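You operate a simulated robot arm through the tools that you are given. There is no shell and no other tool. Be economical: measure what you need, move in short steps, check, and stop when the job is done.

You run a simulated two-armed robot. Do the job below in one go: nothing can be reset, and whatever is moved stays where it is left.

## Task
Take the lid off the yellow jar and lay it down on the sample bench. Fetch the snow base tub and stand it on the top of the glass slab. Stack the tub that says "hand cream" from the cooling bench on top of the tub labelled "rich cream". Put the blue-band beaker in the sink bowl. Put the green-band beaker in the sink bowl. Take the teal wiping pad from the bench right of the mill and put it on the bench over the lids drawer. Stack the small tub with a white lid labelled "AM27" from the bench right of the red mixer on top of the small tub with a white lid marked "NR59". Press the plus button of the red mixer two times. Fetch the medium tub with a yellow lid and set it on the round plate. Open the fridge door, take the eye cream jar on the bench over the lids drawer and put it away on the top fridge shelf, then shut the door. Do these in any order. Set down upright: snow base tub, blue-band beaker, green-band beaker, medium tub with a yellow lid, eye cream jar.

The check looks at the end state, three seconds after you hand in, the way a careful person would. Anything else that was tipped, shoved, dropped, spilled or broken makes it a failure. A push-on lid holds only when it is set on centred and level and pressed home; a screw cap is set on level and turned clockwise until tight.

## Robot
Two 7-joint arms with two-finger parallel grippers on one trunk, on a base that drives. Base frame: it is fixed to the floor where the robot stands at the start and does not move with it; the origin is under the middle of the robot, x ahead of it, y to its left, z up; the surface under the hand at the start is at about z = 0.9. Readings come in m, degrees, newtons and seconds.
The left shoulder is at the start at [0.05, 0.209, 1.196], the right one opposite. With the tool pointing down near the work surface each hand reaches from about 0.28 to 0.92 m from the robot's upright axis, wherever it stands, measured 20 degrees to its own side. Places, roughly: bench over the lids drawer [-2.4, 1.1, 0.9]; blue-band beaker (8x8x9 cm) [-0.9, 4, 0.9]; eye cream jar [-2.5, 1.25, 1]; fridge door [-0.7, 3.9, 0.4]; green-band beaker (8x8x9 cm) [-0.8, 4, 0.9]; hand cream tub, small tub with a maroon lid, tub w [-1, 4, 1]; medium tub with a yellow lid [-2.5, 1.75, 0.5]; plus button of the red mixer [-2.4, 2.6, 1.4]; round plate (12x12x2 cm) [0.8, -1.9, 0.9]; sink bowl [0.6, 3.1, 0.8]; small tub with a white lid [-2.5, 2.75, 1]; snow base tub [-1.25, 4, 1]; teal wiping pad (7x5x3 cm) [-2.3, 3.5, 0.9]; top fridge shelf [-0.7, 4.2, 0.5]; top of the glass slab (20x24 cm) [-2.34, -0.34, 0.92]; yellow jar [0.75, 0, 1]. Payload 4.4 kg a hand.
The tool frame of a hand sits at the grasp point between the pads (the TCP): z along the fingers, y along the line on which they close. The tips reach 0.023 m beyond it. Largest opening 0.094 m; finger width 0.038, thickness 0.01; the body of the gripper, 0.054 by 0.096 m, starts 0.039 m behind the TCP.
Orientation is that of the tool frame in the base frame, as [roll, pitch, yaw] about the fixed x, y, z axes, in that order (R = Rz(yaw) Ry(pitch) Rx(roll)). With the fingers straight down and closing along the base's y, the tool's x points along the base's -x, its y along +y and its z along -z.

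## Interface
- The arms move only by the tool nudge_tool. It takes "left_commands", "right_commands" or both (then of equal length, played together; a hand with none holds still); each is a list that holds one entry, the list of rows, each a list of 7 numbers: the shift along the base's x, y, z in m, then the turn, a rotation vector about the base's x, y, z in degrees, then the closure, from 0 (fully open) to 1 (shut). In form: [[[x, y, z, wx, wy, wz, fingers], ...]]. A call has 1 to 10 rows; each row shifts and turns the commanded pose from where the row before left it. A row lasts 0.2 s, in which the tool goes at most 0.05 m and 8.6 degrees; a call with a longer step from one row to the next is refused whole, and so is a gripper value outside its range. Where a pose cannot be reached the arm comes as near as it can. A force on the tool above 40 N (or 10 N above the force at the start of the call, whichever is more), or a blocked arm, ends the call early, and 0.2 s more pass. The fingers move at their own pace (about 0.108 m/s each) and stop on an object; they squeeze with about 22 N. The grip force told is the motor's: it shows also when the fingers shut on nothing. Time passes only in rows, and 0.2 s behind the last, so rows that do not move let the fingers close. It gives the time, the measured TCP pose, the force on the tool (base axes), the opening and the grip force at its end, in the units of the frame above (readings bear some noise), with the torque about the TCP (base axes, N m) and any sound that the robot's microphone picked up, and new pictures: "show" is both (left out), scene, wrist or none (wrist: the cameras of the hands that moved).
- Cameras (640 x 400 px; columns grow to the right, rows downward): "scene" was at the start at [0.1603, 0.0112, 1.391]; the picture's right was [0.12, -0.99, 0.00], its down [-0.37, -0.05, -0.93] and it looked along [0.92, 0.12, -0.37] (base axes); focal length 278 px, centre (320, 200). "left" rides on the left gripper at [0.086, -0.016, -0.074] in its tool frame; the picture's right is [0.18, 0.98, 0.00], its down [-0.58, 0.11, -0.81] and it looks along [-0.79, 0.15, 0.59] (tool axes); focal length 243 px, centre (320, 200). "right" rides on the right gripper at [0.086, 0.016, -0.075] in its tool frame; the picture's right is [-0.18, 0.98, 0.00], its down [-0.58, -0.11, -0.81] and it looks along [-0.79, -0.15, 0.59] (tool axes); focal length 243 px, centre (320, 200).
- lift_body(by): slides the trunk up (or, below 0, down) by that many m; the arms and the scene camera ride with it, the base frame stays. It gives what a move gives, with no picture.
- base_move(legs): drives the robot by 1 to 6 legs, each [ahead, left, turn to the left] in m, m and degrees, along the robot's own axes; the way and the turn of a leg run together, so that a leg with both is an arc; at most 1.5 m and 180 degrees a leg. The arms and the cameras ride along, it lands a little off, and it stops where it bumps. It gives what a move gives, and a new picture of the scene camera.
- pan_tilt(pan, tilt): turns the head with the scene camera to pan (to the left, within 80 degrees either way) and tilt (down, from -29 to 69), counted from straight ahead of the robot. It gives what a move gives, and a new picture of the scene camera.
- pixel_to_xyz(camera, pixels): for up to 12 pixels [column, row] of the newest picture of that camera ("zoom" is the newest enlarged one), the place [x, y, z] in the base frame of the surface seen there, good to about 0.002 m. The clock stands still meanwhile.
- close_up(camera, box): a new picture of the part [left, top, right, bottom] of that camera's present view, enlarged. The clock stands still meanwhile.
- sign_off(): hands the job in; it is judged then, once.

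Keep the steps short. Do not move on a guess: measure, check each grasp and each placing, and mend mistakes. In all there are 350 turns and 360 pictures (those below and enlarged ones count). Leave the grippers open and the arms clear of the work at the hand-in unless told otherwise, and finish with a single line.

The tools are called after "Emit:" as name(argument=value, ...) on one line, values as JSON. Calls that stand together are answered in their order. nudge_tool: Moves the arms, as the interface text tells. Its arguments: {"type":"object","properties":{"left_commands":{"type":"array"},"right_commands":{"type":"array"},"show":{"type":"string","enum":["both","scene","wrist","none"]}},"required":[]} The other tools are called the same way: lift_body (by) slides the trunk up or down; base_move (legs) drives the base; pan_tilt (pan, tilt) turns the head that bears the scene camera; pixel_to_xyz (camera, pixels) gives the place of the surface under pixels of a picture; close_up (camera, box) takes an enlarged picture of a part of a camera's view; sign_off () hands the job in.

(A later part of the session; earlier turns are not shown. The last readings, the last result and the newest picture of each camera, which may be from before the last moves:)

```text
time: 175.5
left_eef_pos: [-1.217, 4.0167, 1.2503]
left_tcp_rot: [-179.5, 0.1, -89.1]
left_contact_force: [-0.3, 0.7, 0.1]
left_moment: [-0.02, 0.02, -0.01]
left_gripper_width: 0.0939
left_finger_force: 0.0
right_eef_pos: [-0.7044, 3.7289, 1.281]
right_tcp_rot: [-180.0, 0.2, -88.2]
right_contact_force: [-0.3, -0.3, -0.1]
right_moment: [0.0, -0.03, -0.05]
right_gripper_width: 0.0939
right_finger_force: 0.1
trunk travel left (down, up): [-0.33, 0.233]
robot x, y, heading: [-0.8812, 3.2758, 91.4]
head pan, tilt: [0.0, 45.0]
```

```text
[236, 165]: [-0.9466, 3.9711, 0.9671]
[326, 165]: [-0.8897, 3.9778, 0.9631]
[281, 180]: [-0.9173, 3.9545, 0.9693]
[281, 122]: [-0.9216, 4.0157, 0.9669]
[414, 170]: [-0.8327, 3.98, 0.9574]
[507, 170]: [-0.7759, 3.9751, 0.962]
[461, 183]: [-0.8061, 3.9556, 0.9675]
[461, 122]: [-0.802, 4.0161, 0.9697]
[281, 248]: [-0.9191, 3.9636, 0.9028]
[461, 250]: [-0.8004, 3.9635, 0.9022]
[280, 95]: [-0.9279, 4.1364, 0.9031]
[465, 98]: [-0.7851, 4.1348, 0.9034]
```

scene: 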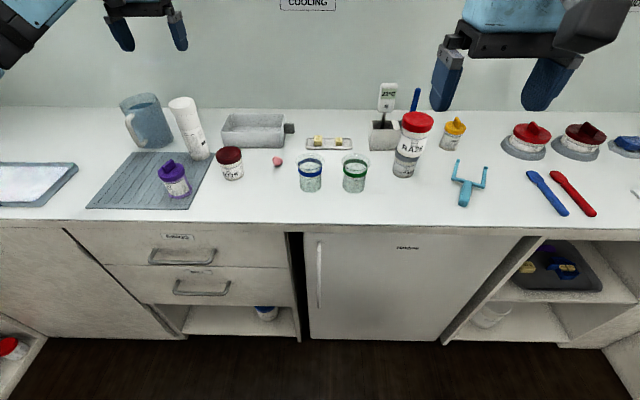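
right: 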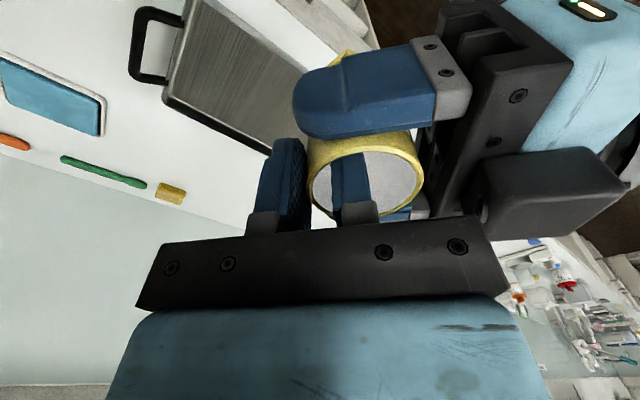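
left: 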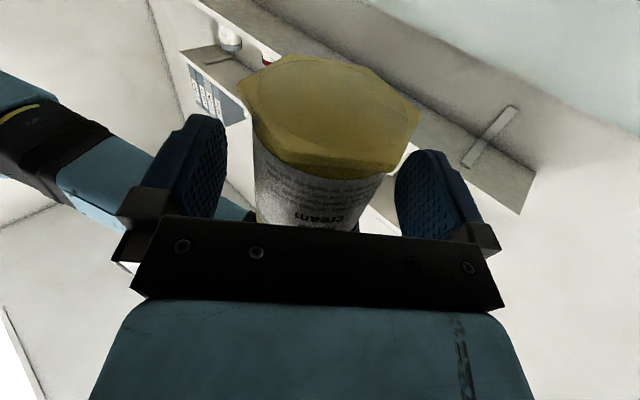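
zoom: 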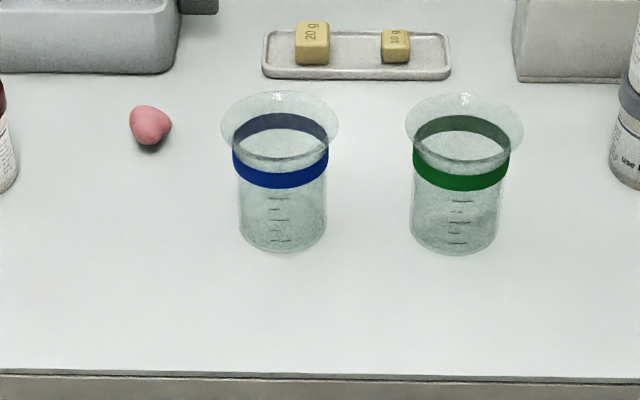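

Blue centre (-0.9185, 3.985), green (-0.8045, 3.985). Left hand to above the blue beaker.

Emit:
nudge_tool(left_commands=[[[0.0427, -0.0046, 0, 0, 0, 0, 0], [0.0427, -0.0046, 0, 0, 0, 0, 0], [0.0427, -0.0046, 0, 0, 0, 0, 0], [0.0427, -0.0045, 0, 0, 0, 0, 0], [0.0427, -0.0045, 0, 0, 0, 0, 0], [0.0427, -0.0045, 0, 0, 0, 0, 0], [0.0425, -0.0045, 0, 0, 0, -2, 0], [0, 0, -0.045, 0, 0, 0, 0], [0, 0, -0.045, 0, 0, 0, 0], [0, 0, -0.04, 0, 0, 0, 0]]], show="wrist")

Emit:
close_up(camera="scene", box=[240, 100, 400, 220])

```text
time: 177.7
left_eef_pos: [-0.9205, 3.9854, 1.118]
left_tcp_rot: [-179.4, 0.3, -91.0]
left_contact_force: [0.2, 0.0, -0.5]
left_moment: [-0.01, -0.05, -0.01]
left_gripper_width: 0.0943
left_finger_force: 0.0
right_eef_pos: [-0.7042, 3.7287, 1.2808]
right_tcp_rot: [-179.9, 0.2, -88.3]
right_contact_force: [-0.2, 0.9, -0.8]
right_moment: [-0.05, -0.01, -0.03]
right_gripper_width: 0.0939
right_finger_force: 0.1
trunk travel left (down, up): [-0.33, 0.233]
robot x, y, heading: [-0.8793, 3.2778, 91.3]
head pan, tilt: [0.0, 45.0]
```

left: 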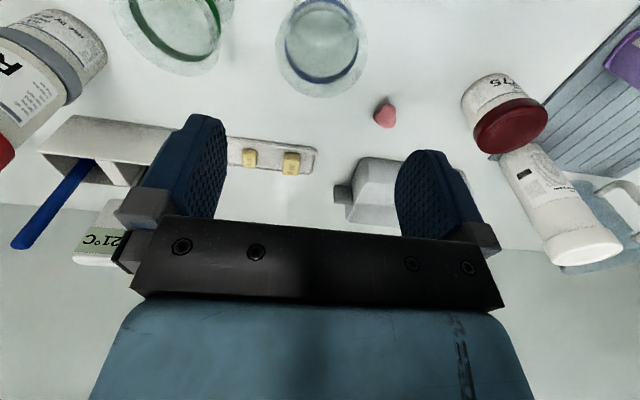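

```text
3.33 times, centred on (320, 160) of scene
```

zoom: 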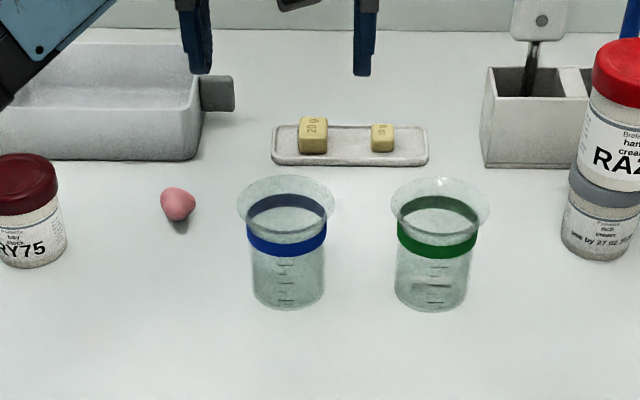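

Descending over the rim to z 0.988.

Emit:
nudge_tool(left_commands=[[[0.001, 0, -0.04, 0, 0, 0, 0], [0, 0, -0.04, 0, 0, 0, 0], [0, 0, -0.025, 0, 0, 0, 0], [0, 0, -0.015, 0, 0, 0, 0], [0, 0, -0.01, 0, 0, 0, 0], [0, 0, 0, 0, 0, 0, 0]]], show="none")

Emit:
close_up(camera="scene", box=[260, 120, 380, 210])

```text
time: 179.1
left_eef_pos: [-0.9157, 3.9819, 0.9899]
left_tcp_rot: [-179.4, 0.3, -91.0]
left_contact_force: [0.7, -0.2, 0.4]
left_moment: [0.0, 0.01, 0.02]
left_gripper_width: 0.0941
left_finger_force: 0.1
right_eef_pos: [-0.7048, 3.7274, 1.2797]
right_tcp_rot: [-180.0, 0.2, -88.4]
right_contact_force: [-0.2, 0.3, -0.1]
right_moment: [0.01, 0.0, 0.01]
right_gripper_width: 0.0938
right_finger_force: 0.2
trunk travel left (down, up): [-0.33, 0.233]
robot x, y, heading: [-0.8816, 3.2817, 91.2]
head pan, tilt: [0.0, 45.0]
```

```text
4.44 times, centred on (320, 165) of scene
```

zoom: 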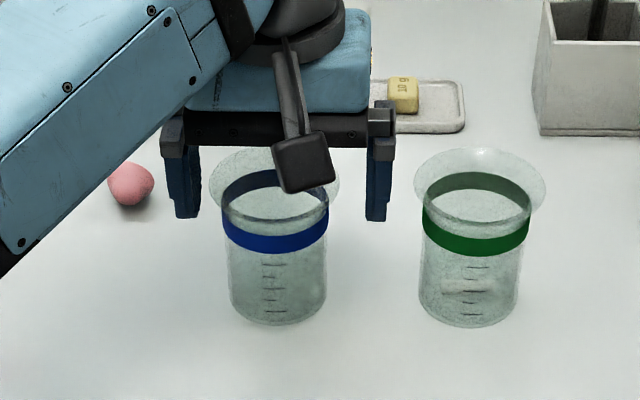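

Fingers straddle the rim. Closing gently.

Emit:
nudge_tool(left_commands=[[[0, 0, 0, 0, 0, 0, 0.1], [0, 0, 0, 0, 0, 0, 0.2], [0, 0, 0, 0, 0, 0, 0.4], [0, 0, 0, 0, 0, 0, 0.4], [0, 0, 0, 0, 0, 0, 0.4]]], show="none")

Emit:
close_up(camera="scene", box=[260, 120, 380, 210])

```text
time: 180.3
left_eef_pos: [-0.9161, 3.983, 0.9905]
left_tcp_rot: [-179.4, 0.4, -91.1]
left_contact_force: [0.1, 1.6, 0.8]
left_moment: [0.03, -0.08, 0.01]
left_gripper_width: 0.0735
left_finger_force: 21.8
right_eef_pos: [-0.7045, 3.7279, 1.2803]
right_tcp_rot: [180.0, 0.1, -88.3]
right_contact_force: [-0.1, -0.3, -0.4]
right_moment: [-0.02, -0.01, 0.02]
right_gripper_width: 0.0939
right_finger_force: 0.0
trunk travel left (down, up): [-0.33, 0.233]
robot x, y, heading: [-0.8836, 3.2815, 91.2]
head pan, tilt: [0.0, 45.0]
```

```text
4.44 times, centred on (320, 165) of scene
```

zoom: 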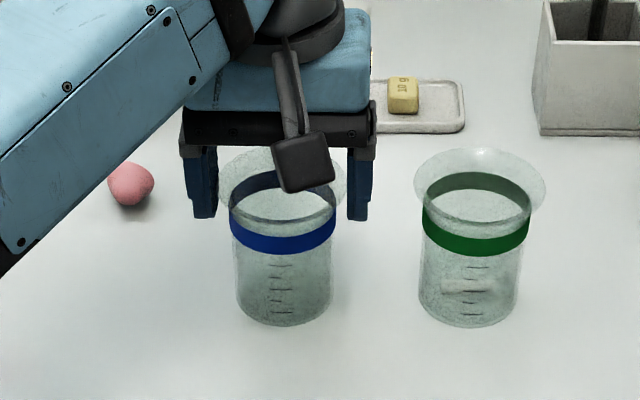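

Gripped at 73.5 mm. Lifting and checking.

Emit:
nudge_tool(left_commands=[[[0, 0, 0.01, 0, 0, 0, 0.4], [0, 0, 0.03, 0, 0, 0, 0.4], [0, 0, 0.045, 0, 0, 0, 0.4], [0, 0, 0.045, 0, 0, 0, 0.4], [0, 0, 0.045, 0, 0, 0, 0.4], [0, 0, 0.045, 0, 0, 0, 0.4], [-0.04, -0.02, 0.02, 0, 0, 0, 0.4], [-0.04, -0.02, 0, 0, 0, 0, 0.4], [-0.04, -0.02, 0, 0, 0, 0, 0.4], [-0.04, -0.02, 0, 0, 0, 0, 0.4]]], show="scene")

```text
time: 182.5
left_eef_pos: [-1.0806, 3.9026, 1.2295]
left_tcp_rot: [-179.3, 0.3, -91.0]
left_contact_force: [-0.9, -0.1, -0.7]
left_moment: [0.03, -0.02, -0.05]
left_gripper_width: 0.0738
left_finger_force: 21.8
right_eef_pos: [-0.7074, 3.7272, 1.2809]
right_tcp_rot: [-179.9, 0.2, -88.2]
right_contact_force: [0.1, -0.3, -0.9]
right_moment: [0.02, -0.06, 0.01]
right_gripper_width: 0.0938
right_finger_force: 0.2
trunk travel left (down, up): [-0.33, 0.233]
robot x, y, heading: [-0.8799, 3.2779, 91.3]
head pan, tilt: [0.0, 45.0]
```

scene: 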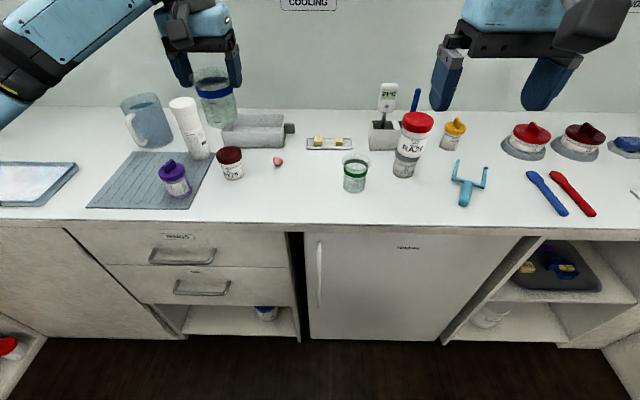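

Blue is held. Right hand goes to the green beaker.

Emit:
nudge_tool(right_commands=[[[-0.0162, 0.043, 0, 0, 0, 0, 0], [-0.0162, 0.043, 0, 0, 0, 0, 0], [-0.0162, 0.043, 0, 0, 0, -2, 0], [-0.0162, 0.043, 0, 0, 0, 0, 0], [-0.0162, 0.043, 0, 0, 0, 0, 0], [-0.0162, 0.043, 0, 0, 0, 0, 0], [0, 0, -0.048, 0, 0, 0, 0], [0, 0, -0.048, 0, 0, 0, 0], [0, 0, -0.048, 0, 0, 0, 0], [0, 0, -0.048, 0, 0, 0, 0]]], show="none")

Emit:
close_up(camera="right", box=[120, 0, 520, 250])

Emit:
close_up(camera="scene", box=[300, 100, 440, 210])

```text
time: 184.7
left_eef_pos: [-1.0772, 3.9036, 1.2278]
left_tcp_rot: [-179.5, 0.2, -91.0]
left_contact_force: [0.9, -0.3, -1.2]
left_moment: [-0.01, 0.02, 0.0]
left_gripper_width: 0.0737
left_finger_force: 21.6
right_eef_pos: [-0.8013, 3.9881, 1.0874]
right_tcp_rot: [-180.0, 0.2, -90.2]
right_contact_force: [0.4, 0.7, 0.2]
right_moment: [-0.01, 0.01, 0.0]
right_gripper_width: 0.0942
right_finger_force: 0.1
trunk travel left (down, up): [-0.33, 0.233]
robot x, y, heading: [-0.8805, 3.2739, 91.3]
head pan, tilt: [0.0, 45.0]
```

```text
1.60 times, centred on (320, 125) of right
```

zoom: 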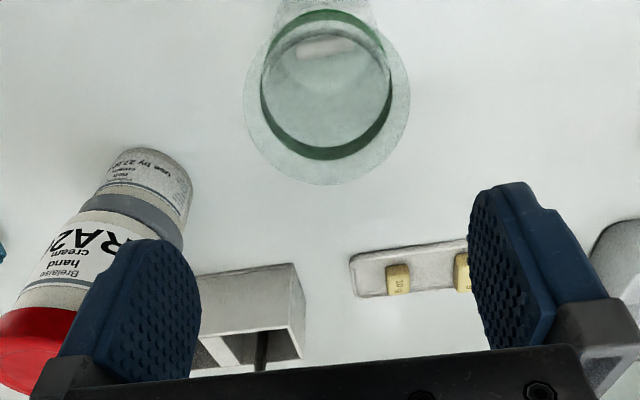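

```text
3.64 times, centred on (370, 155) of scene
```

zoom: 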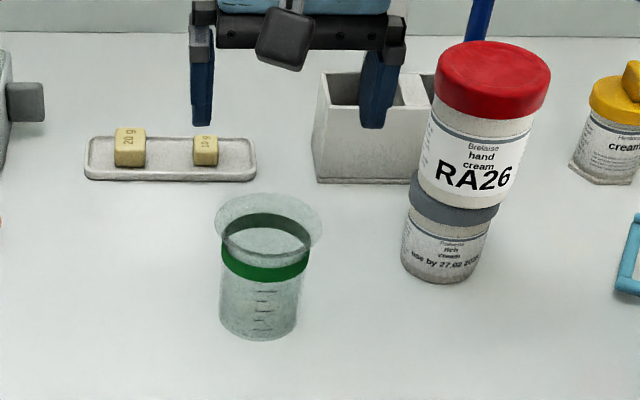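

Lined up. Descending to z 0.989 and closing.

Emit:
nudge_tool(right_commands=[[[-0.003, -0.002, -0.04, 0, 0, 0, 0], [0, 0, -0.03, 0, 0, 0, 0], [0, 0, -0.028, 0, 0, 0, 0], [0, 0, 0, 0, 0, 0, 0], [0, 0, 0, 0, 0, 0, 0.1], [0, 0, 0, 0, 0, 0, 0.2], [0, 0, 0, 0, 0, 0, 0.4], [0, 0, 0, 0, 0, 0, 0.4], [0, 0, 0, 0, 0, 0, 0.4]]], show="none")

Emit:
close_up(camera="scene", box=[300, 100, 440, 210])

```text
time: 186.7
left_eef_pos: [-1.0773, 3.9045, 1.2293]
left_tcp_rot: [-179.4, 0.2, -91.1]
left_contact_force: [-0.2, -0.6, -0.8]
left_moment: [0.0, -0.01, -0.02]
left_gripper_width: 0.0735
left_finger_force: 21.8
right_eef_pos: [-0.8059, 3.9866, 0.991]
right_tcp_rot: [-180.0, 0.2, -90.3]
right_contact_force: [-0.1, -0.9, 0.2]
right_moment: [-0.01, 0.01, -0.04]
right_gripper_width: 0.0736
right_finger_force: 21.8
trunk travel left (down, up): [-0.33, 0.233]
robot x, y, heading: [-0.8827, 3.2792, 91.2]
head pan, tilt: [0.0, 45.0]
```

```text
3.64 times, centred on (370, 155) of scene
```

zoom: 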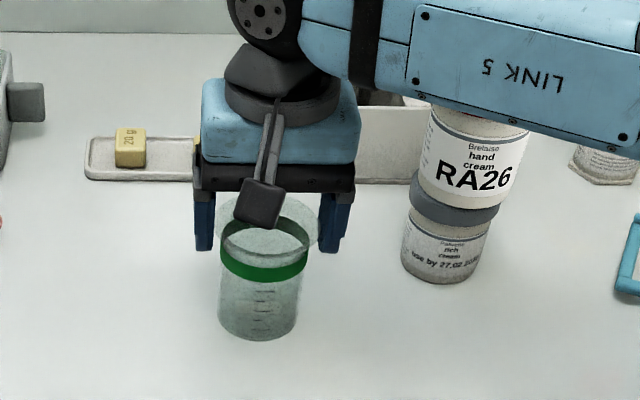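

Gripped. Lifting straight up, then drawing back.

Emit:
nudge_tool(right_commands=[[[0, 0, 0.01, 0, 0, 0, 0.4], [0, 0, 0.03, 0, 0, 0, 0.4], [0, 0, 0.045, 0, 0, 0, 0.4], [0, 0, 0.045, 0, 0, 0, 0.4], [0, 0, 0.045, 0, 0, 0, 0.4], [0, 0, 0.045, 0, 0, 0, 0.4], [0, -0.04, 0.02, 0, 0, 0, 0.4], [0.02, -0.04, 0, 0, 0, 0, 0.4], [0.02, -0.04, 0, 0, 0, 0, 0.4], [0.02, -0.04, 0, 0, 0, 0, 0.4]]], left_commands=[[[0, 0, 0, 0, 0, 0, 0.4], [0, 0, 0, 0, 0, 0, 0.4], [0, 0, 0, 0, 0, 0, 0.4], [0, 0, 0, 0, 0, 0, 0.4], [0, 0, 0, 0, 0, 0, 0.4], [0, 0, 0, 0, 0, 0, 0.4], [0, -0.03, 0.01, 0, 0, 0, 0.4], [0, -0.03, 0.01, 0, 0, 0, 0.4], [0, -0.03, 0.01, 0, 0, 0, 0.4], [0, -0.03, 0.01, 0, 0, 0, 0.4]]], show="scene")

```text
time: 188.9
left_eef_pos: [-1.0761, 3.7836, 1.2688]
left_tcp_rot: [-179.6, 0.5, -91.1]
left_contact_force: [0.4, -0.3, -0.8]
left_moment: [-0.04, 0.04, -0.03]
left_gripper_width: 0.0737
left_finger_force: 22.5
right_eef_pos: [-0.7427, 3.8233, 1.2284]
right_tcp_rot: [179.9, 0.3, -90.3]
right_contact_force: [0.4, 0.5, -0.2]
right_moment: [0.03, 0.05, 0.06]
right_gripper_width: 0.0737
right_finger_force: 22.0
trunk travel left (down, up): [-0.33, 0.233]
robot x, y, heading: [-0.8806, 3.2786, 91.1]
head pan, tilt: [0.0, 45.0]
```

scene: 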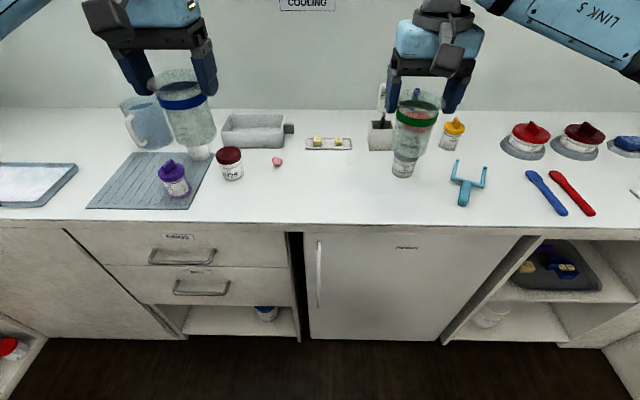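

Both beakers held. Backing off and turning right toward the sink.

Emit:
base_move(legs=[[-0.6, 0, 0], [0, 0, -91.2], [0.5, 0.3, 0]])

Emit:
pan_tilt(pan=10, tilt=30)

```text
time: 199.1
left_eef_pos: [0.1352, 3.1644, 1.2688]
left_tcp_rot: [-179.5, 0.3, 178.1]
left_contact_force: [-0.1, -0.7, -0.2]
left_moment: [0.0, 0.06, 0.03]
left_gripper_width: 0.0733
left_finger_force: 21.1
right_eef_pos: [0.1683, 2.8305, 1.2264]
right_tcp_rot: [-180.0, 0.2, 178.8]
right_contact_force: [-0.5, 0.1, -0.9]
right_moment: [-0.02, 0.01, 0.01]
right_gripper_width: 0.0734
right_finger_force: 21.6
trunk travel left (down, up): [-0.33, 0.233]
robot x, y, heading: [-0.3741, 2.9771, 0.2]
head pan, tilt: [0.0, 45.0]
```

scene: 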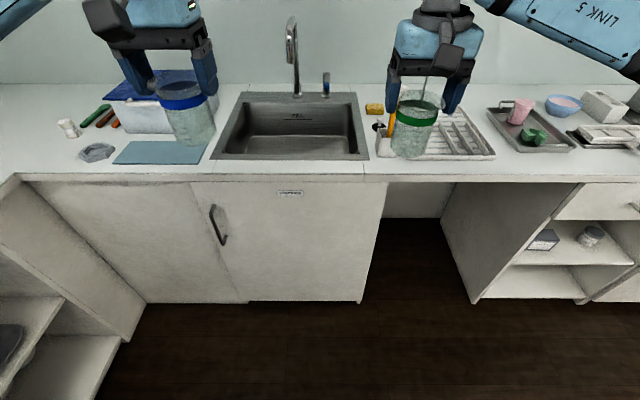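

```text
time: 199.8
left_eef_pos: [0.1353, 3.165, 1.2688]
left_tcp_rot: [-179.5, 0.3, 178.1]
left_contact_force: [0.0, 1.0, -1.0]
left_moment: [0.01, -0.02, 0.0]
left_gripper_width: 0.0735
left_finger_force: 21.7
right_eef_pos: [0.1685, 2.8308, 1.2261]
right_tcp_rot: [180.0, 0.2, 178.8]
right_contact_force: [-0.2, 0.1, -0.8]
right_moment: [-0.02, 0.01, 0.0]
right_gripper_width: 0.0734
right_finger_force: 22.6
trunk travel left (down, up): [-0.33, 0.233]
robot x, y, heading: [-0.3755, 2.9771, 0.2]
head pan, tilt: [10.0, 30.0]
```

scene: 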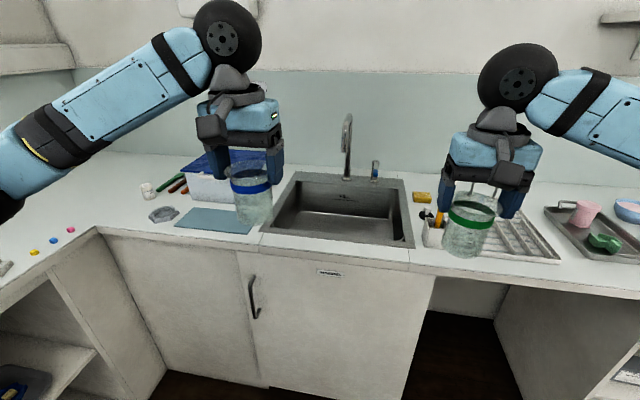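

Measuring the sink bowl.

Emit:
pixel_to_xyz(camera="scene", pixels=[[300, 178], [398, 186], [270, 232], [410, 242], [310, 220], [340, 225], [375, 230], [320, 213], [345, 170], [290, 215], [390, 222], [340, 212]])

Emit:
pan_tilt(pan=0, tilt=45)

```text
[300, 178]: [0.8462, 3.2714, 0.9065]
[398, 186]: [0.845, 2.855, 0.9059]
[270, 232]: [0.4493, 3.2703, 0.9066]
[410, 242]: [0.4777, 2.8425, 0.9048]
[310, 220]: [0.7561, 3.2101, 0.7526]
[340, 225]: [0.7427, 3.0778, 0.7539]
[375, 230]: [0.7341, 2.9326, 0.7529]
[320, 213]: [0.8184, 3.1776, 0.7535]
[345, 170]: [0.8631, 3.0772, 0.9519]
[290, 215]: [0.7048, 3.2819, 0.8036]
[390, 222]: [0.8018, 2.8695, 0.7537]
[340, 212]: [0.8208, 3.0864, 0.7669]
```

```text
time: 200.6
left_eef_pos: [0.1352, 3.165, 1.2677]
left_tcp_rot: [-179.4, 0.2, 178.2]
left_contact_force: [-0.1, 0.1, -0.7]
left_moment: [0.01, 0.04, -0.01]
left_gripper_width: 0.0734
left_finger_force: 22.0
right_eef_pos: [0.1687, 2.8299, 1.2265]
right_tcp_rot: [180.0, 0.3, 178.8]
right_contact_force: [1.0, -0.6, -0.5]
right_moment: [0.0, 0.0, -0.02]
right_gripper_width: 0.0733
right_finger_force: 22.4
trunk travel left (down, up): [-0.33, 0.233]
robot x, y, heading: [-0.3772, 2.9751, 0.1]
head pan, tilt: [0.0, 45.0]
```

scene: 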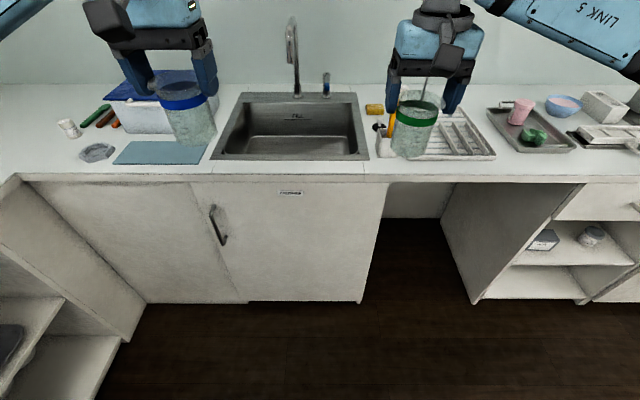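

Emit:
close_up(camera="scene", box=[200, 0, 400, 180])

Emit:
pixel_to_xyz(camera="scene", pixels=[[294, 22], [290, 40], [297, 80], [289, 60], [328, 85], [298, 94], [235, 150], [355, 152], [250, 100], [350, 100]])

```text
2.22 times, centred on (300, 90) of scene
```

zoom: 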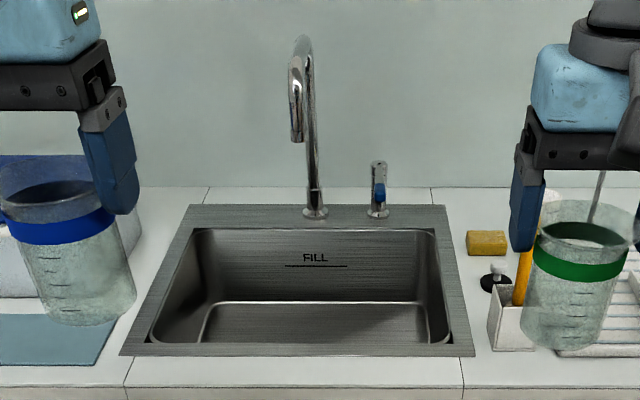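

```text
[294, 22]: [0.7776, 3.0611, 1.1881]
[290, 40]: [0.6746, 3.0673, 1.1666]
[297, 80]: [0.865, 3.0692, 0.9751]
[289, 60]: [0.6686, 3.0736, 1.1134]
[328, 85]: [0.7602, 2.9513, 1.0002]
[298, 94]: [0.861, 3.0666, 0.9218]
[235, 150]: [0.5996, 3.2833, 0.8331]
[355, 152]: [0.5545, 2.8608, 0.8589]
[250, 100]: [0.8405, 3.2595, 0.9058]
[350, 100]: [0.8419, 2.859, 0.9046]
```

The spout tip is at (0.67, 3.07, 1.1–1.19). I'll put blue at (0.63, 3.17) and green at (0.63, 2.955), both sides of it. Driving ahead 0.36 m.

Emit:
base_move(legs=[[0.36, 0, 0]])

Emit:
nudge_tool(left_commands=[[[0.04, 0.003, 0, 0, 0, 0, 0.4], [0.04, 0.002, 0, 0, 0, 0, 0.4], [0.04, 0, 0, 0, 0, 0, 0.4], [0.01, 0, -0.045, 0, 0, 0, 0.4], [0, 0, -0.045, 0, 0, 0, 0.4], [0, 0, -0.045, 0, 0, 0, 0.4]]], show="scene")

```text
time: 202.9
left_eef_pos: [0.4814, 3.1644, 1.2672]
left_tcp_rot: [-179.5, 0.4, 177.9]
left_contact_force: [0.0, -0.9, -1.7]
left_moment: [0.03, 0.02, 0.04]
left_gripper_width: 0.0732
left_finger_force: 21.6
right_eef_pos: [0.5126, 2.8315, 1.2269]
right_tcp_rot: [180.0, 0.2, 178.7]
right_contact_force: [0.5, 0.0, -1.2]
right_moment: [-0.02, 0.0, 0.02]
right_gripper_width: 0.0736
right_finger_force: 21.5
trunk travel left (down, up): [-0.33, 0.233]
robot x, y, heading: [-0.0286, 2.9764, -0.0]
head pan, tilt: [0.0, 45.0]
```

scene: 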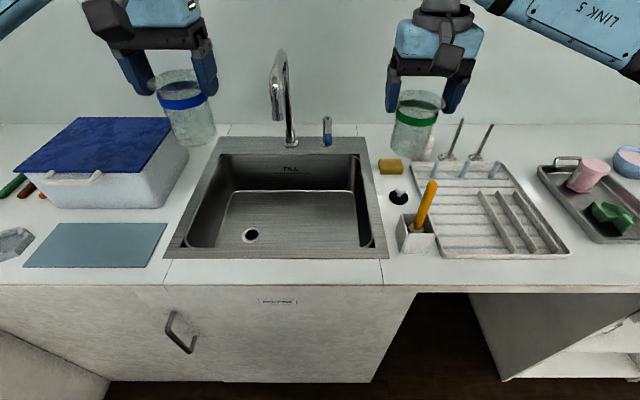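

```text
time: 204.3
left_eef_pos: [0.6124, 3.1703, 1.1331]
left_tcp_rot: [-179.5, 0.3, 177.9]
left_contact_force: [0.5, -0.1, -0.6]
left_moment: [-0.01, 0.06, 0.01]
left_gripper_width: 0.0734
left_finger_force: 21.9
right_eef_pos: [0.5141, 2.8309, 1.226]
right_tcp_rot: [179.9, 0.2, 178.7]
right_contact_force: [0.5, -0.7, -0.7]
right_moment: [0.0, -0.01, 0.01]
right_gripper_width: 0.0735
right_finger_force: 21.9
trunk travel left (down, up): [-0.33, 0.233]
robot x, y, heading: [-0.025, 2.9795, 0.1]
head pan, tilt: [0.0, 45.0]
```

scene: 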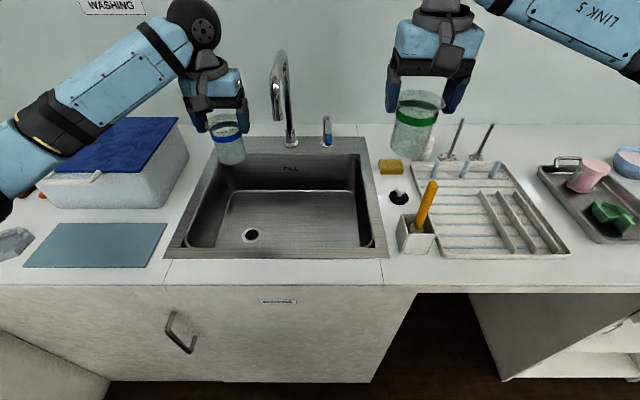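

Checking the drain location, the cooler box at left, and the forearm height before going lower.

Emit:
pixel_to_xyz(camera="scene", pixels=[[251, 234], [200, 245], [370, 245], [230, 160], [350, 160], [150, 130], [100, 150], [130, 165], [185, 140], [100, 90], [150, 60], [60, 120]])

```text
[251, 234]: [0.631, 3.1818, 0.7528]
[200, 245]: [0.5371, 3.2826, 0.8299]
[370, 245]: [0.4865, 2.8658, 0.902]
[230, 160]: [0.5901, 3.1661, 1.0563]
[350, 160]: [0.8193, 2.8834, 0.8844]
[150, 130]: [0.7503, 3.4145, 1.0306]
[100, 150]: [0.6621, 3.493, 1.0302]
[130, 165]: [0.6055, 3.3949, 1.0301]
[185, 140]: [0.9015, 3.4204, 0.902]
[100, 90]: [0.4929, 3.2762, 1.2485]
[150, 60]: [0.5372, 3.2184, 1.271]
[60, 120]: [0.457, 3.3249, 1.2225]
```

The drain is right at the planned spot, and the forearm would come near the box (top z 1.03). I'll move the blue target to (0.73, 3.165), raise the trunk 0.2 m and slide right 0.1 m so the arm comes from above.

Emit:
lift_body(by=0.2)

Emit:
base_move(legs=[[0.02, -0.1, 0]])

```text
time: 206.4
left_eef_pos: [0.6122, 3.1702, 1.3324]
left_tcp_rot: [-179.5, 0.3, 177.9]
left_contact_force: [-0.7, -0.8, -0.3]
left_moment: [0.0, -0.02, -0.05]
left_gripper_width: 0.0734
left_finger_force: 21.8
right_eef_pos: [0.5133, 2.8307, 1.4272]
right_tcp_rot: [-180.0, 0.1, 178.7]
right_contact_force: [-0.2, -0.1, -0.8]
right_moment: [0.0, -0.03, 0.01]
right_gripper_width: 0.0734
right_finger_force: 22.0
trunk travel left (down, up): [-0.53, 0.033]
robot x, y, heading: [-0.0321, 2.9764, 0.1]
head pan, tilt: [0.0, 45.0]
```

```text
time: 208.0
left_eef_pos: [0.6318, 3.0717, 1.3324]
left_tcp_rot: [-179.4, 0.3, 177.8]
left_contact_force: [-0.2, -0.7, -1.2]
left_moment: [0.01, 0.01, 0.01]
left_gripper_width: 0.0735
left_finger_force: 22.8
right_eef_pos: [0.5326, 2.7322, 1.4258]
right_tcp_rot: [-179.9, 0.2, 178.5]
right_contact_force: [-0.2, -0.7, -0.4]
right_moment: [-0.03, 0.03, 0.01]
right_gripper_width: 0.0738
right_finger_force: 22.2
trunk travel left (down, up): [-0.53, 0.033]
robot x, y, heading: [-0.0093, 2.8792, -0.2]
head pan, tilt: [0.0, 45.0]
```

scene: 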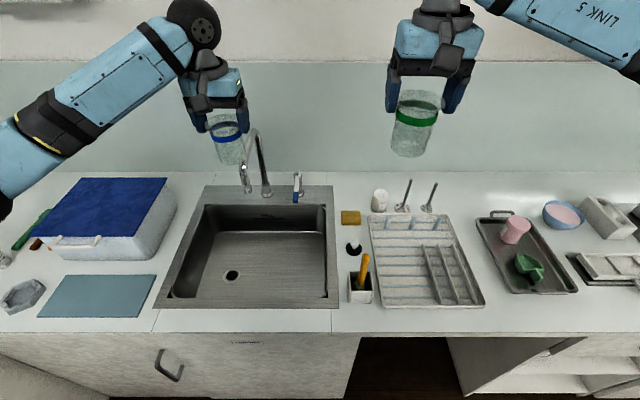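

Moving left hand to (0.73, 3.167) at height, then descending.

Emit:
nudge_tool(left_commands=[[[0, 0.048, 0, 0, 0, 0, 0.4], [0, 0.048, 0, 0, 0, 0, 0.4], [0.048, 0, 0, 0, 0, 0, 0.4], [0.048, 0, 0, 0, 0, 0, 0.4], [0, 0, -0.048, 0, 0, 0, 0.4], [0, 0, -0.048, 0, 0, 0, 0.4], [0, 0, -0.048, 0, 0, 0, 0.4], [0, 0, -0.048, 0, 0, 0, 0.4], [0, 0, -0.048, 0, 0, 0, 0.4]]], show="both")

```text
time: 210.0
left_eef_pos: [0.7264, 3.1659, 1.0926]
left_tcp_rot: [-179.5, 0.2, 177.9]
left_contact_force: [0.0, 0.5, -0.8]
left_moment: [0.02, 0.0, -0.02]
left_gripper_width: 0.0732
left_finger_force: 21.4
right_eef_pos: [0.5342, 2.7304, 1.4252]
right_tcp_rot: [179.9, 0.2, 178.4]
right_contact_force: [1.0, -1.2, -0.7]
right_moment: [0.04, 0.02, -0.01]
right_gripper_width: 0.0737
right_finger_force: 22.2
trunk travel left (down, up): [-0.53, 0.033]
robot x, y, heading: [-0.0079, 2.8781, -0.1]
head pan, tilt: [0.0, 45.0]
```

scene: 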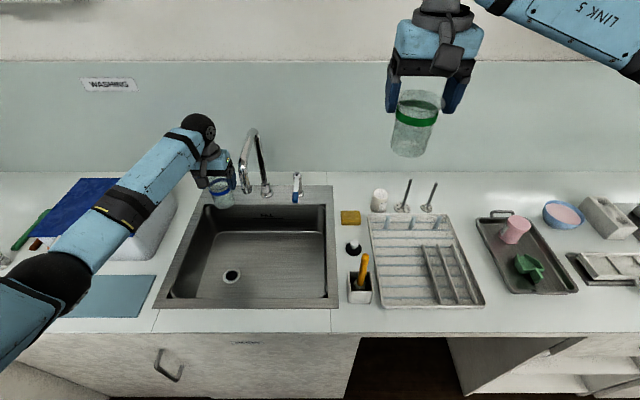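
left: 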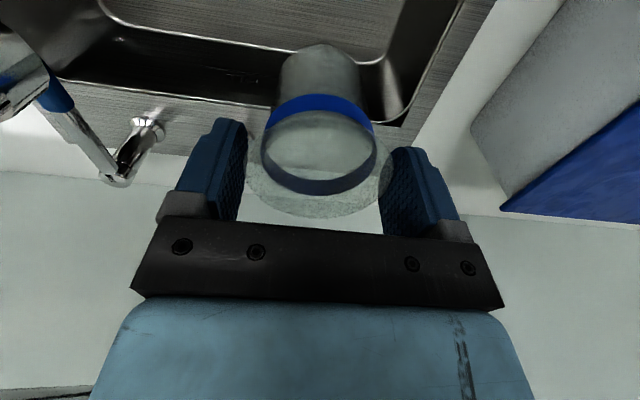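

Emit:
pixel_to_xyz(camera="scene", pixels=[[160, 165], [135, 195], [110, 215], [80, 245], [195, 140], [175, 215], [150, 250], [60, 240]])

```text
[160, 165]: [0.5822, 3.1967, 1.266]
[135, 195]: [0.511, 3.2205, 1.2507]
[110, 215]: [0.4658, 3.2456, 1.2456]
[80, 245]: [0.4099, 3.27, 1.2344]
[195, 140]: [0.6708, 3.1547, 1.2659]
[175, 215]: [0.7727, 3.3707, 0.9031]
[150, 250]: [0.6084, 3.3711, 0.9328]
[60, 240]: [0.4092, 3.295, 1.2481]
```

The forearm is clear of the box (y ≤ 3.25 vs 3.37). Descending to z 0.853.

Emit:
nudge_tool(left_commands=[[[0, 0, -0.045, 0, 0, 0, 0.4], [0, 0, -0.045, 0, 0, 0, 0.4], [0, 0, -0.045, 0, 0, 0, 0.4], [0, 0, -0.045, 0, 0, 0, 0.4], [0, 0, -0.04, 0, 0, 0, 0.4], [0, 0, -0.015, 0, 0, 0, 0.4], [0, 0, 0, 0, 0, 0, 0.4]]], show="both")

```text
time: 211.6
left_eef_pos: [0.7266, 3.1634, 0.858]
left_tcp_rot: [-179.5, 0.3, 177.7]
left_contact_force: [0.6, -0.5, -0.7]
left_moment: [0.03, 0.04, -0.02]
left_gripper_width: 0.0734
left_finger_force: 21.7
right_eef_pos: [0.5328, 2.7302, 1.4262]
right_tcp_rot: [180.0, 0.2, 178.5]
right_contact_force: [0.0, -0.5, -0.8]
right_moment: [-0.01, -0.03, -0.02]
right_gripper_width: 0.0736
right_finger_force: 22.5
trunk travel left (down, up): [-0.53, 0.033]
robot x, y, heading: [-0.0106, 2.8818, -0.1]
head pan, tilt: [0.0, 45.0]
```

scene: 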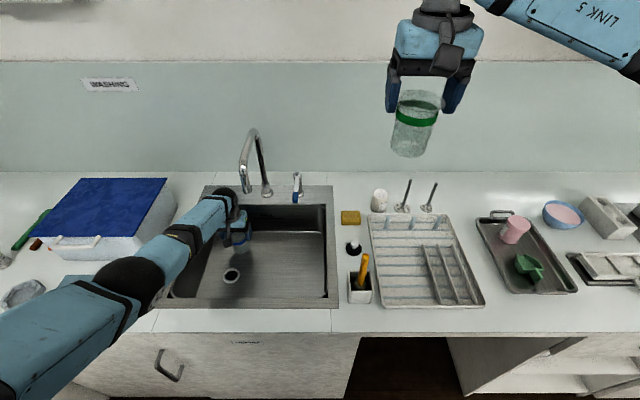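
left: 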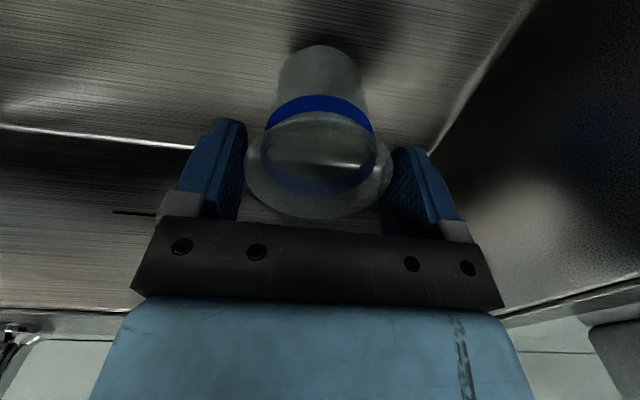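

Creeping down to contact (expected z ≈0.841).

Emit:
nudge_tool(left_commands=[[[0, 0, -0.006, 0, 0, 0, 0.4], [0, 0, -0.005, 0, 0, 0, 0.4], [0, 0, -0.003, 0, 0, 0, 0.4], [0, 0, 0, 0, 0, 0, 0.4]]], show="none")

Emit:
nudge_tool(left_commands=[[[0, 0, -0.002, 0, 0, 0, 0.4], [0, 0, -0.001, 0, 0, 0, 0.4], [0, 0, 0, 0, 0, 0, 0.4]]], show="none")

```text
time: 212.6
left_eef_pos: [0.7266, 3.1658, 0.8441]
left_tcp_rot: [-179.5, 0.2, 177.7]
left_contact_force: [-0.2, 0.0, 0.1]
left_moment: [0.0, -0.02, 0.0]
left_gripper_width: 0.0733
left_finger_force: 22.5
right_eef_pos: [0.5324, 2.7315, 1.425]
right_tcp_rot: [-180.0, 0.1, 178.6]
right_contact_force: [-0.2, -1.1, -1.0]
right_moment: [0.02, 0.02, -0.01]
right_gripper_width: 0.0736
right_finger_force: 22.3
trunk travel left (down, up): [-0.53, 0.033]
robot x, y, heading: [-0.0087, 2.8772, -0.3]
head pan, tilt: [0.0, 45.0]
```

```text
time: 213.4
left_eef_pos: [0.728, 3.1646, 0.8411]
left_tcp_rot: [-179.5, 0.3, 177.7]
left_contact_force: [-1.1, -0.5, 2.6]
left_moment: [-0.05, 0.05, 0.02]
left_gripper_width: 0.0733
left_finger_force: 21.6
right_eef_pos: [0.5323, 2.7312, 1.4277]
right_tcp_rot: [-179.9, 0.2, 178.5]
right_contact_force: [0.1, 0.3, -0.1]
right_moment: [-0.01, 0.0, 0.01]
right_gripper_width: 0.0737
right_finger_force: 21.8
trunk travel left (down, up): [-0.53, 0.033]
robot x, y, heading: [-0.0104, 2.8756, -0.0]
head pan, tilt: [0.0, 45.0]
```

Contact at z 0.841. Opening and lifting out.

Emit:
nudge_tool(left_commands=[[[0, 0, 0, 0, 0, 0, 0.2], [0, 0, 0, 0, 0, 0, 0.0], [0, 0, 0, 0, 0, 0, 0], [0, 0, 0.02, 0, 0, 0, 0], [0, 0, 0.045, 0, 0, 0, 0], [0, 0, 0.048, 0, 0, 0, 0], [0, 0, 0.048, 0, 0, 0, 0], [0, 0, 0.048, 0, 0, 0, 0], [0, 0, 0.048, 0, 0, 0, 0], [0, 0, 0.048, 0, 0, 0, 0]]], show="both")

```text
time: 215.6
left_eef_pos: [0.726, 3.1642, 1.1485]
left_tcp_rot: [-179.5, 0.2, 177.9]
left_contact_force: [-0.1, 0.0, 0.3]
left_moment: [0.03, 0.03, -0.01]
left_gripper_width: 0.0939
left_finger_force: 0.1
right_eef_pos: [0.5321, 2.7311, 1.4267]
right_tcp_rot: [179.9, 0.1, 178.5]
right_contact_force: [0.4, 0.7, -0.3]
right_moment: [0.01, 0.03, -0.02]
right_gripper_width: 0.0736
right_finger_force: 22.0
trunk travel left (down, up): [-0.53, 0.033]
robot x, y, heading: [-0.0095, 2.8843, -0.2]
head pan, tilt: [0.0, 45.0]
```

scene: 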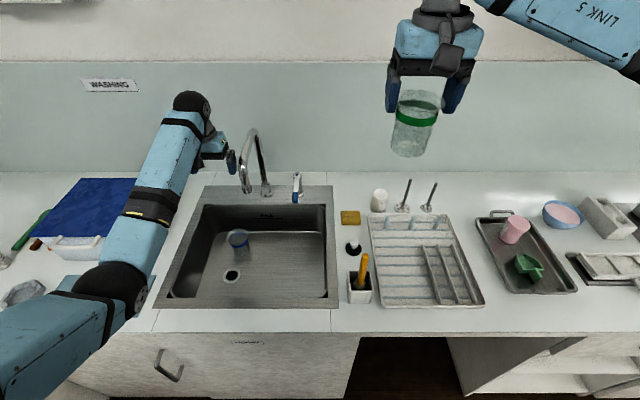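
left: 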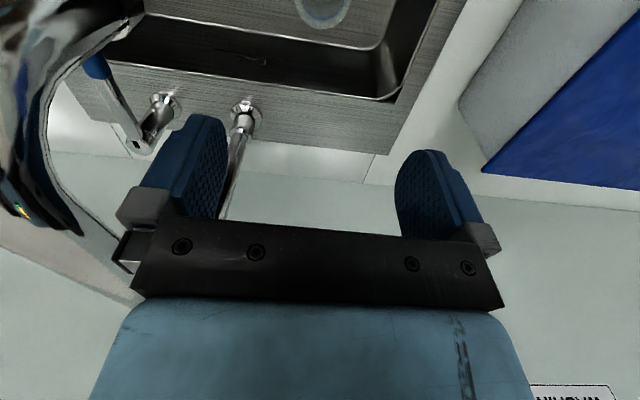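

Blue stands in the bowl. Left hand rises and draws back; right hand goes over (0.63, 2.955).

Emit:
nudge_tool(left_commands=[[[0, 0, 0.045, 0, 0, 0, 0], [0, 0, 0.045, 0, 0, 0, 0], [0, 0, 0.045, 0, 0, 0, 0], [-0.045, 0, 0.01, 0, 0, 0, 0], [-0.045, 0.01, 0, 0, 0, 0, 0], [-0.045, 0.01, 0, 0, 0, 0, 0], [-0.045, 0.01, 0, 0, 0, 0, 0], [0, 0, 0, 0, 0, 0, 0], [0, 0, 0, 0, 0, 0, 0], [0, 0, 0, 0, 0, 0, 0]]], right_commands=[[[0, 0, 0, 0, 0, 0, 0.4], [0, 0, 0, 0, 0, 0, 0.4], [0.0196, 0.0448, 0, 0, 0, 0, 0.4], [0.0196, 0.0448, 0, 0, 0, 0, 0.4], [0.0196, 0.0448, 0, 0, 0, 0, 0.4], [0.0196, 0.0448, 0, 0, 0, 0, 0.4], [0.0196, 0.0448, 0, 0, 0, 0, 0.4], [0, 0, -0.048, 0, 0, 0, 0.4], [0, 0, -0.048, 0, 0, 0, 0.4], [0, 0, -0.048, 0, 0, 0, 0.4]]], show="scene")

Emit:
nudge_tool(right_commands=[[[0, 0, -0.048, 0, 0, 0, 0.4], [0, 0, -0.048, 0, 0, 0, 0.4], [0, 0, -0.048, 0, 0, 0, 0.4], [0, 0, -0.048, 0, 0, 0, 0.4], [0, 0, 0, 0, 0, 0, 0.4]]], show="scene")

```text
time: 217.8
left_eef_pos: [0.5472, 3.1961, 1.294]
left_tcp_rot: [-179.4, 0.4, 177.9]
left_contact_force: [0.3, 0.0, 0.0]
left_moment: [0.01, 0.05, -0.01]
left_gripper_width: 0.0941
left_finger_force: 0.1
right_eef_pos: [0.6301, 2.9541, 1.2837]
right_tcp_rot: [-180.0, 0.2, 178.6]
right_contact_force: [0.0, 0.8, -0.7]
right_moment: [-0.02, -0.04, -0.01]
right_gripper_width: 0.0735
right_finger_force: 22.4
trunk travel left (down, up): [-0.53, 0.033]
robot x, y, heading: [-0.0084, 2.876, -0.1]
head pan, tilt: [0.0, 45.0]
```

scene: 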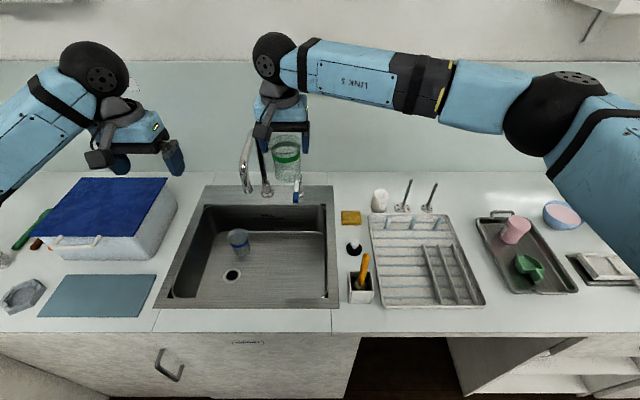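

```text
time: 219.0
left_eef_pos: [0.547, 3.1952, 1.2951]
left_tcp_rot: [-179.5, 0.3, 177.8]
left_contact_force: [0.4, 0.4, -0.1]
left_moment: [0.0, 0.01, 0.02]
left_gripper_width: 0.0939
left_finger_force: 0.0
right_eef_pos: [0.6295, 2.9501, 1.0901]
right_tcp_rot: [-180.0, 0.3, 178.6]
right_contact_force: [0.3, 0.3, -0.9]
right_moment: [-0.01, -0.03, -0.01]
right_gripper_width: 0.0735
right_finger_force: 22.2
trunk travel left (down, up): [-0.53, 0.033]
robot x, y, heading: [-0.0123, 2.882, -0.2]
head pan, tilt: [0.0, 45.0]
```

scene: 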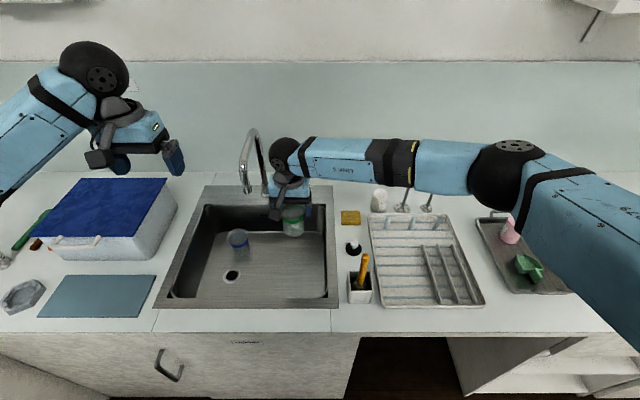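

The right forearm spans over the rack and its rods. Measuring heights.

Emit:
pixel_to_xyz(camera="scene", pixels=[[340, 160], [395, 165], [440, 170], [500, 160], [409, 183], [435, 186], [404, 205], [377, 200], [345, 190], [460, 190], [515, 180], [525, 235]])

```text
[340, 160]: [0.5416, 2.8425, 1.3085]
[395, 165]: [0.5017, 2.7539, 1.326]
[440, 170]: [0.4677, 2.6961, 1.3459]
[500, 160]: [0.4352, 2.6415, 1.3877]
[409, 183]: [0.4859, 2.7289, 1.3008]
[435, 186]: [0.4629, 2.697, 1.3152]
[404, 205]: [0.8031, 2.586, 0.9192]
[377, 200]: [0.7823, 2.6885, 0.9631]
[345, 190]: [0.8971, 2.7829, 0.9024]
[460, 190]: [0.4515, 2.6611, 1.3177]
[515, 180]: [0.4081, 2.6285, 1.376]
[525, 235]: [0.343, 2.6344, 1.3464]
```

Emit:
pixel_to_xyz(camera="scene", pixels=[[364, 257], [361, 275], [351, 276], [371, 277], [354, 246], [440, 222], [400, 240], [435, 262]])

```text
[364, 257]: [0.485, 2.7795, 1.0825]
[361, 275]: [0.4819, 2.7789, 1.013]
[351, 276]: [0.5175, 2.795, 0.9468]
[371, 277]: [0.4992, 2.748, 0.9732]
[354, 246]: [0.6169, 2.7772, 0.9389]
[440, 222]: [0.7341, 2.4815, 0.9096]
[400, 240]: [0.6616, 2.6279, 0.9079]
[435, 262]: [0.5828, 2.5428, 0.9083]
```

The brush top (z 1.08 at (0.485, 2.78)) would be under the forearm. I'll raise the hand, slide the base left 0.3 m so the arm comes straighter, and then return the hand to the spot.

Emit:
nudge_tool(right_commands=[[[0, 0, 0.048, 0, 0, 0, 0.4], [0, 0, 0.048, 0, 0, 0, 0.4], [0, 0, 0.048, 0, 0, 0, 0.4], [0, 0, 0.048, 0, 0, 0, 0.4], [0, 0, 0.048, 0, 0, 0, 0.4], [0, 0, 0.048, 0, 0, 0, 0.4]]], left_commands=[[[-0.03, 0, 0.02, 0, 0, 0, 0], [-0.03, 0, 0.02, 0, 0, 0, 0], [-0.03, 0, 0, 0, 0, 0, 0], [-0.03, 0, 0, 0, 0, 0, 0], [0, 0, 0, 0, 0, 0, 0], [0, 0, 0, 0, 0, 0, 0]]], show="none")

Emit:
base_move(legs=[[0, 0.3, 0]])

Emit:
nudge_tool(right_commands=[[[0, -0.046, 0, 0, 0, 0, 0.4], [0, -0.046, 0, 0, 0, 0, 0.4], [0, -0.046, 0, 0, 0, 0, 0.4], [0, -0.046, 0, 0, 0, 0, 0.4], [0, -0.046, 0, 0, 0, 0, 0.4], [0, -0.046, 0, 0, 0, 0, 0.4], [0, 0, -0.048, 0, 0, 0, 0.4], [0, 0, -0.048, 0, 0, 0, 0.4], [0, 0, -0.048, 0, 0, 0, 0.4], [0, 0, -0.048, 0, 0, 0, 0.4]]], show="scene")

```text
time: 220.4
left_eef_pos: [0.4287, 3.1958, 1.3319]
left_tcp_rot: [-179.6, 0.3, 177.8]
left_contact_force: [0.0, 0.2, 1.3]
left_moment: [0.0, 0.02, 0.01]
left_gripper_width: 0.094
left_finger_force: 0.0
right_eef_pos: [0.6305, 2.9546, 1.3777]
right_tcp_rot: [-180.0, 0.2, 178.4]
right_contact_force: [-0.2, -0.1, 0.3]
right_moment: [0.02, -0.03, -0.02]
right_gripper_width: 0.0736
right_finger_force: 21.7
trunk travel left (down, up): [-0.53, 0.033]
robot x, y, heading: [-0.0084, 2.8784, -0.2]
head pan, tilt: [0.0, 45.0]
```

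```text
time: 223.6
left_eef_pos: [0.4266, 3.4964, 1.3323]
left_tcp_rot: [-179.4, 0.2, 178.4]
left_contact_force: [-0.1, -0.9, -0.4]
left_moment: [0.0, 0.0, -0.01]
left_gripper_width: 0.0942
left_finger_force: 0.0
right_eef_pos: [0.6297, 3.2588, 1.3777]
right_tcp_rot: [179.9, 0.2, 179.1]
right_contact_force: [0.3, -0.2, -1.1]
right_moment: [0.03, -0.01, 0.01]
right_gripper_width: 0.0737
right_finger_force: 21.9
trunk travel left (down, up): [-0.53, 0.033]
robot x, y, heading: [-0.0148, 3.1766, 0.6]
head pan, tilt: [0.0, 45.0]
```

scene: 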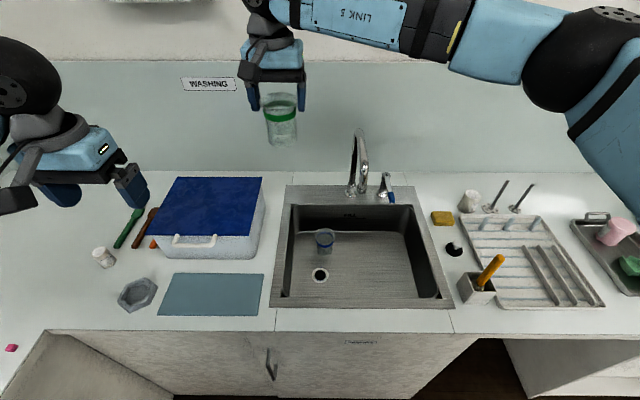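

```text
time: 225.8
left_eef_pos: [0.4264, 3.496, 1.3296]
left_tcp_rot: [-179.5, 0.2, 178.4]
left_contact_force: [0.4, 0.8, -0.5]
left_moment: [0.01, 0.01, 0.01]
left_gripper_width: 0.094
left_finger_force: 0.0
right_eef_pos: [0.6303, 2.9822, 1.182]
right_tcp_rot: [179.9, 0.2, 179.1]
right_contact_force: [0.4, -0.8, -1.2]
right_moment: [-0.01, 0.0, 0.0]
right_gripper_width: 0.0735
right_finger_force: 22.7
trunk travel left (down, up): [-0.53, 0.033]
robot x, y, heading: [-0.0126, 3.1799, 0.6]
head pan, tilt: [0.0, 45.0]
```

scene: 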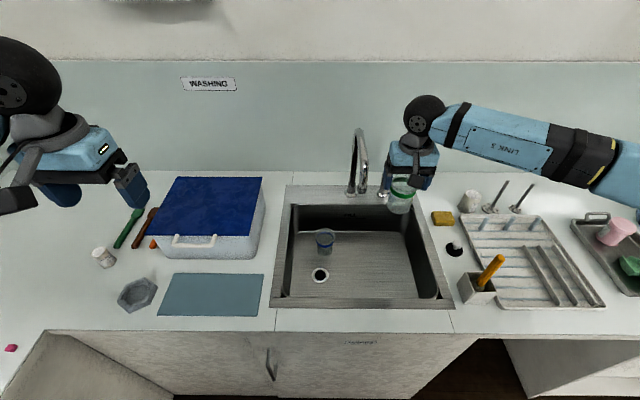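

Emit:
pixel_to_xyz(camera="scene", pixels=[[470, 130], [520, 150], [570, 160], [620, 180], [460, 150], [540, 170]])

```text
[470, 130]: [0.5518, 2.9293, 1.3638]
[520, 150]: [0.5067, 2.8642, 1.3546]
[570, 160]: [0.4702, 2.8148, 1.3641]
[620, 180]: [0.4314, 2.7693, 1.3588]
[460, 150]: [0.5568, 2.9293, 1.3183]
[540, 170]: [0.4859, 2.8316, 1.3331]
```

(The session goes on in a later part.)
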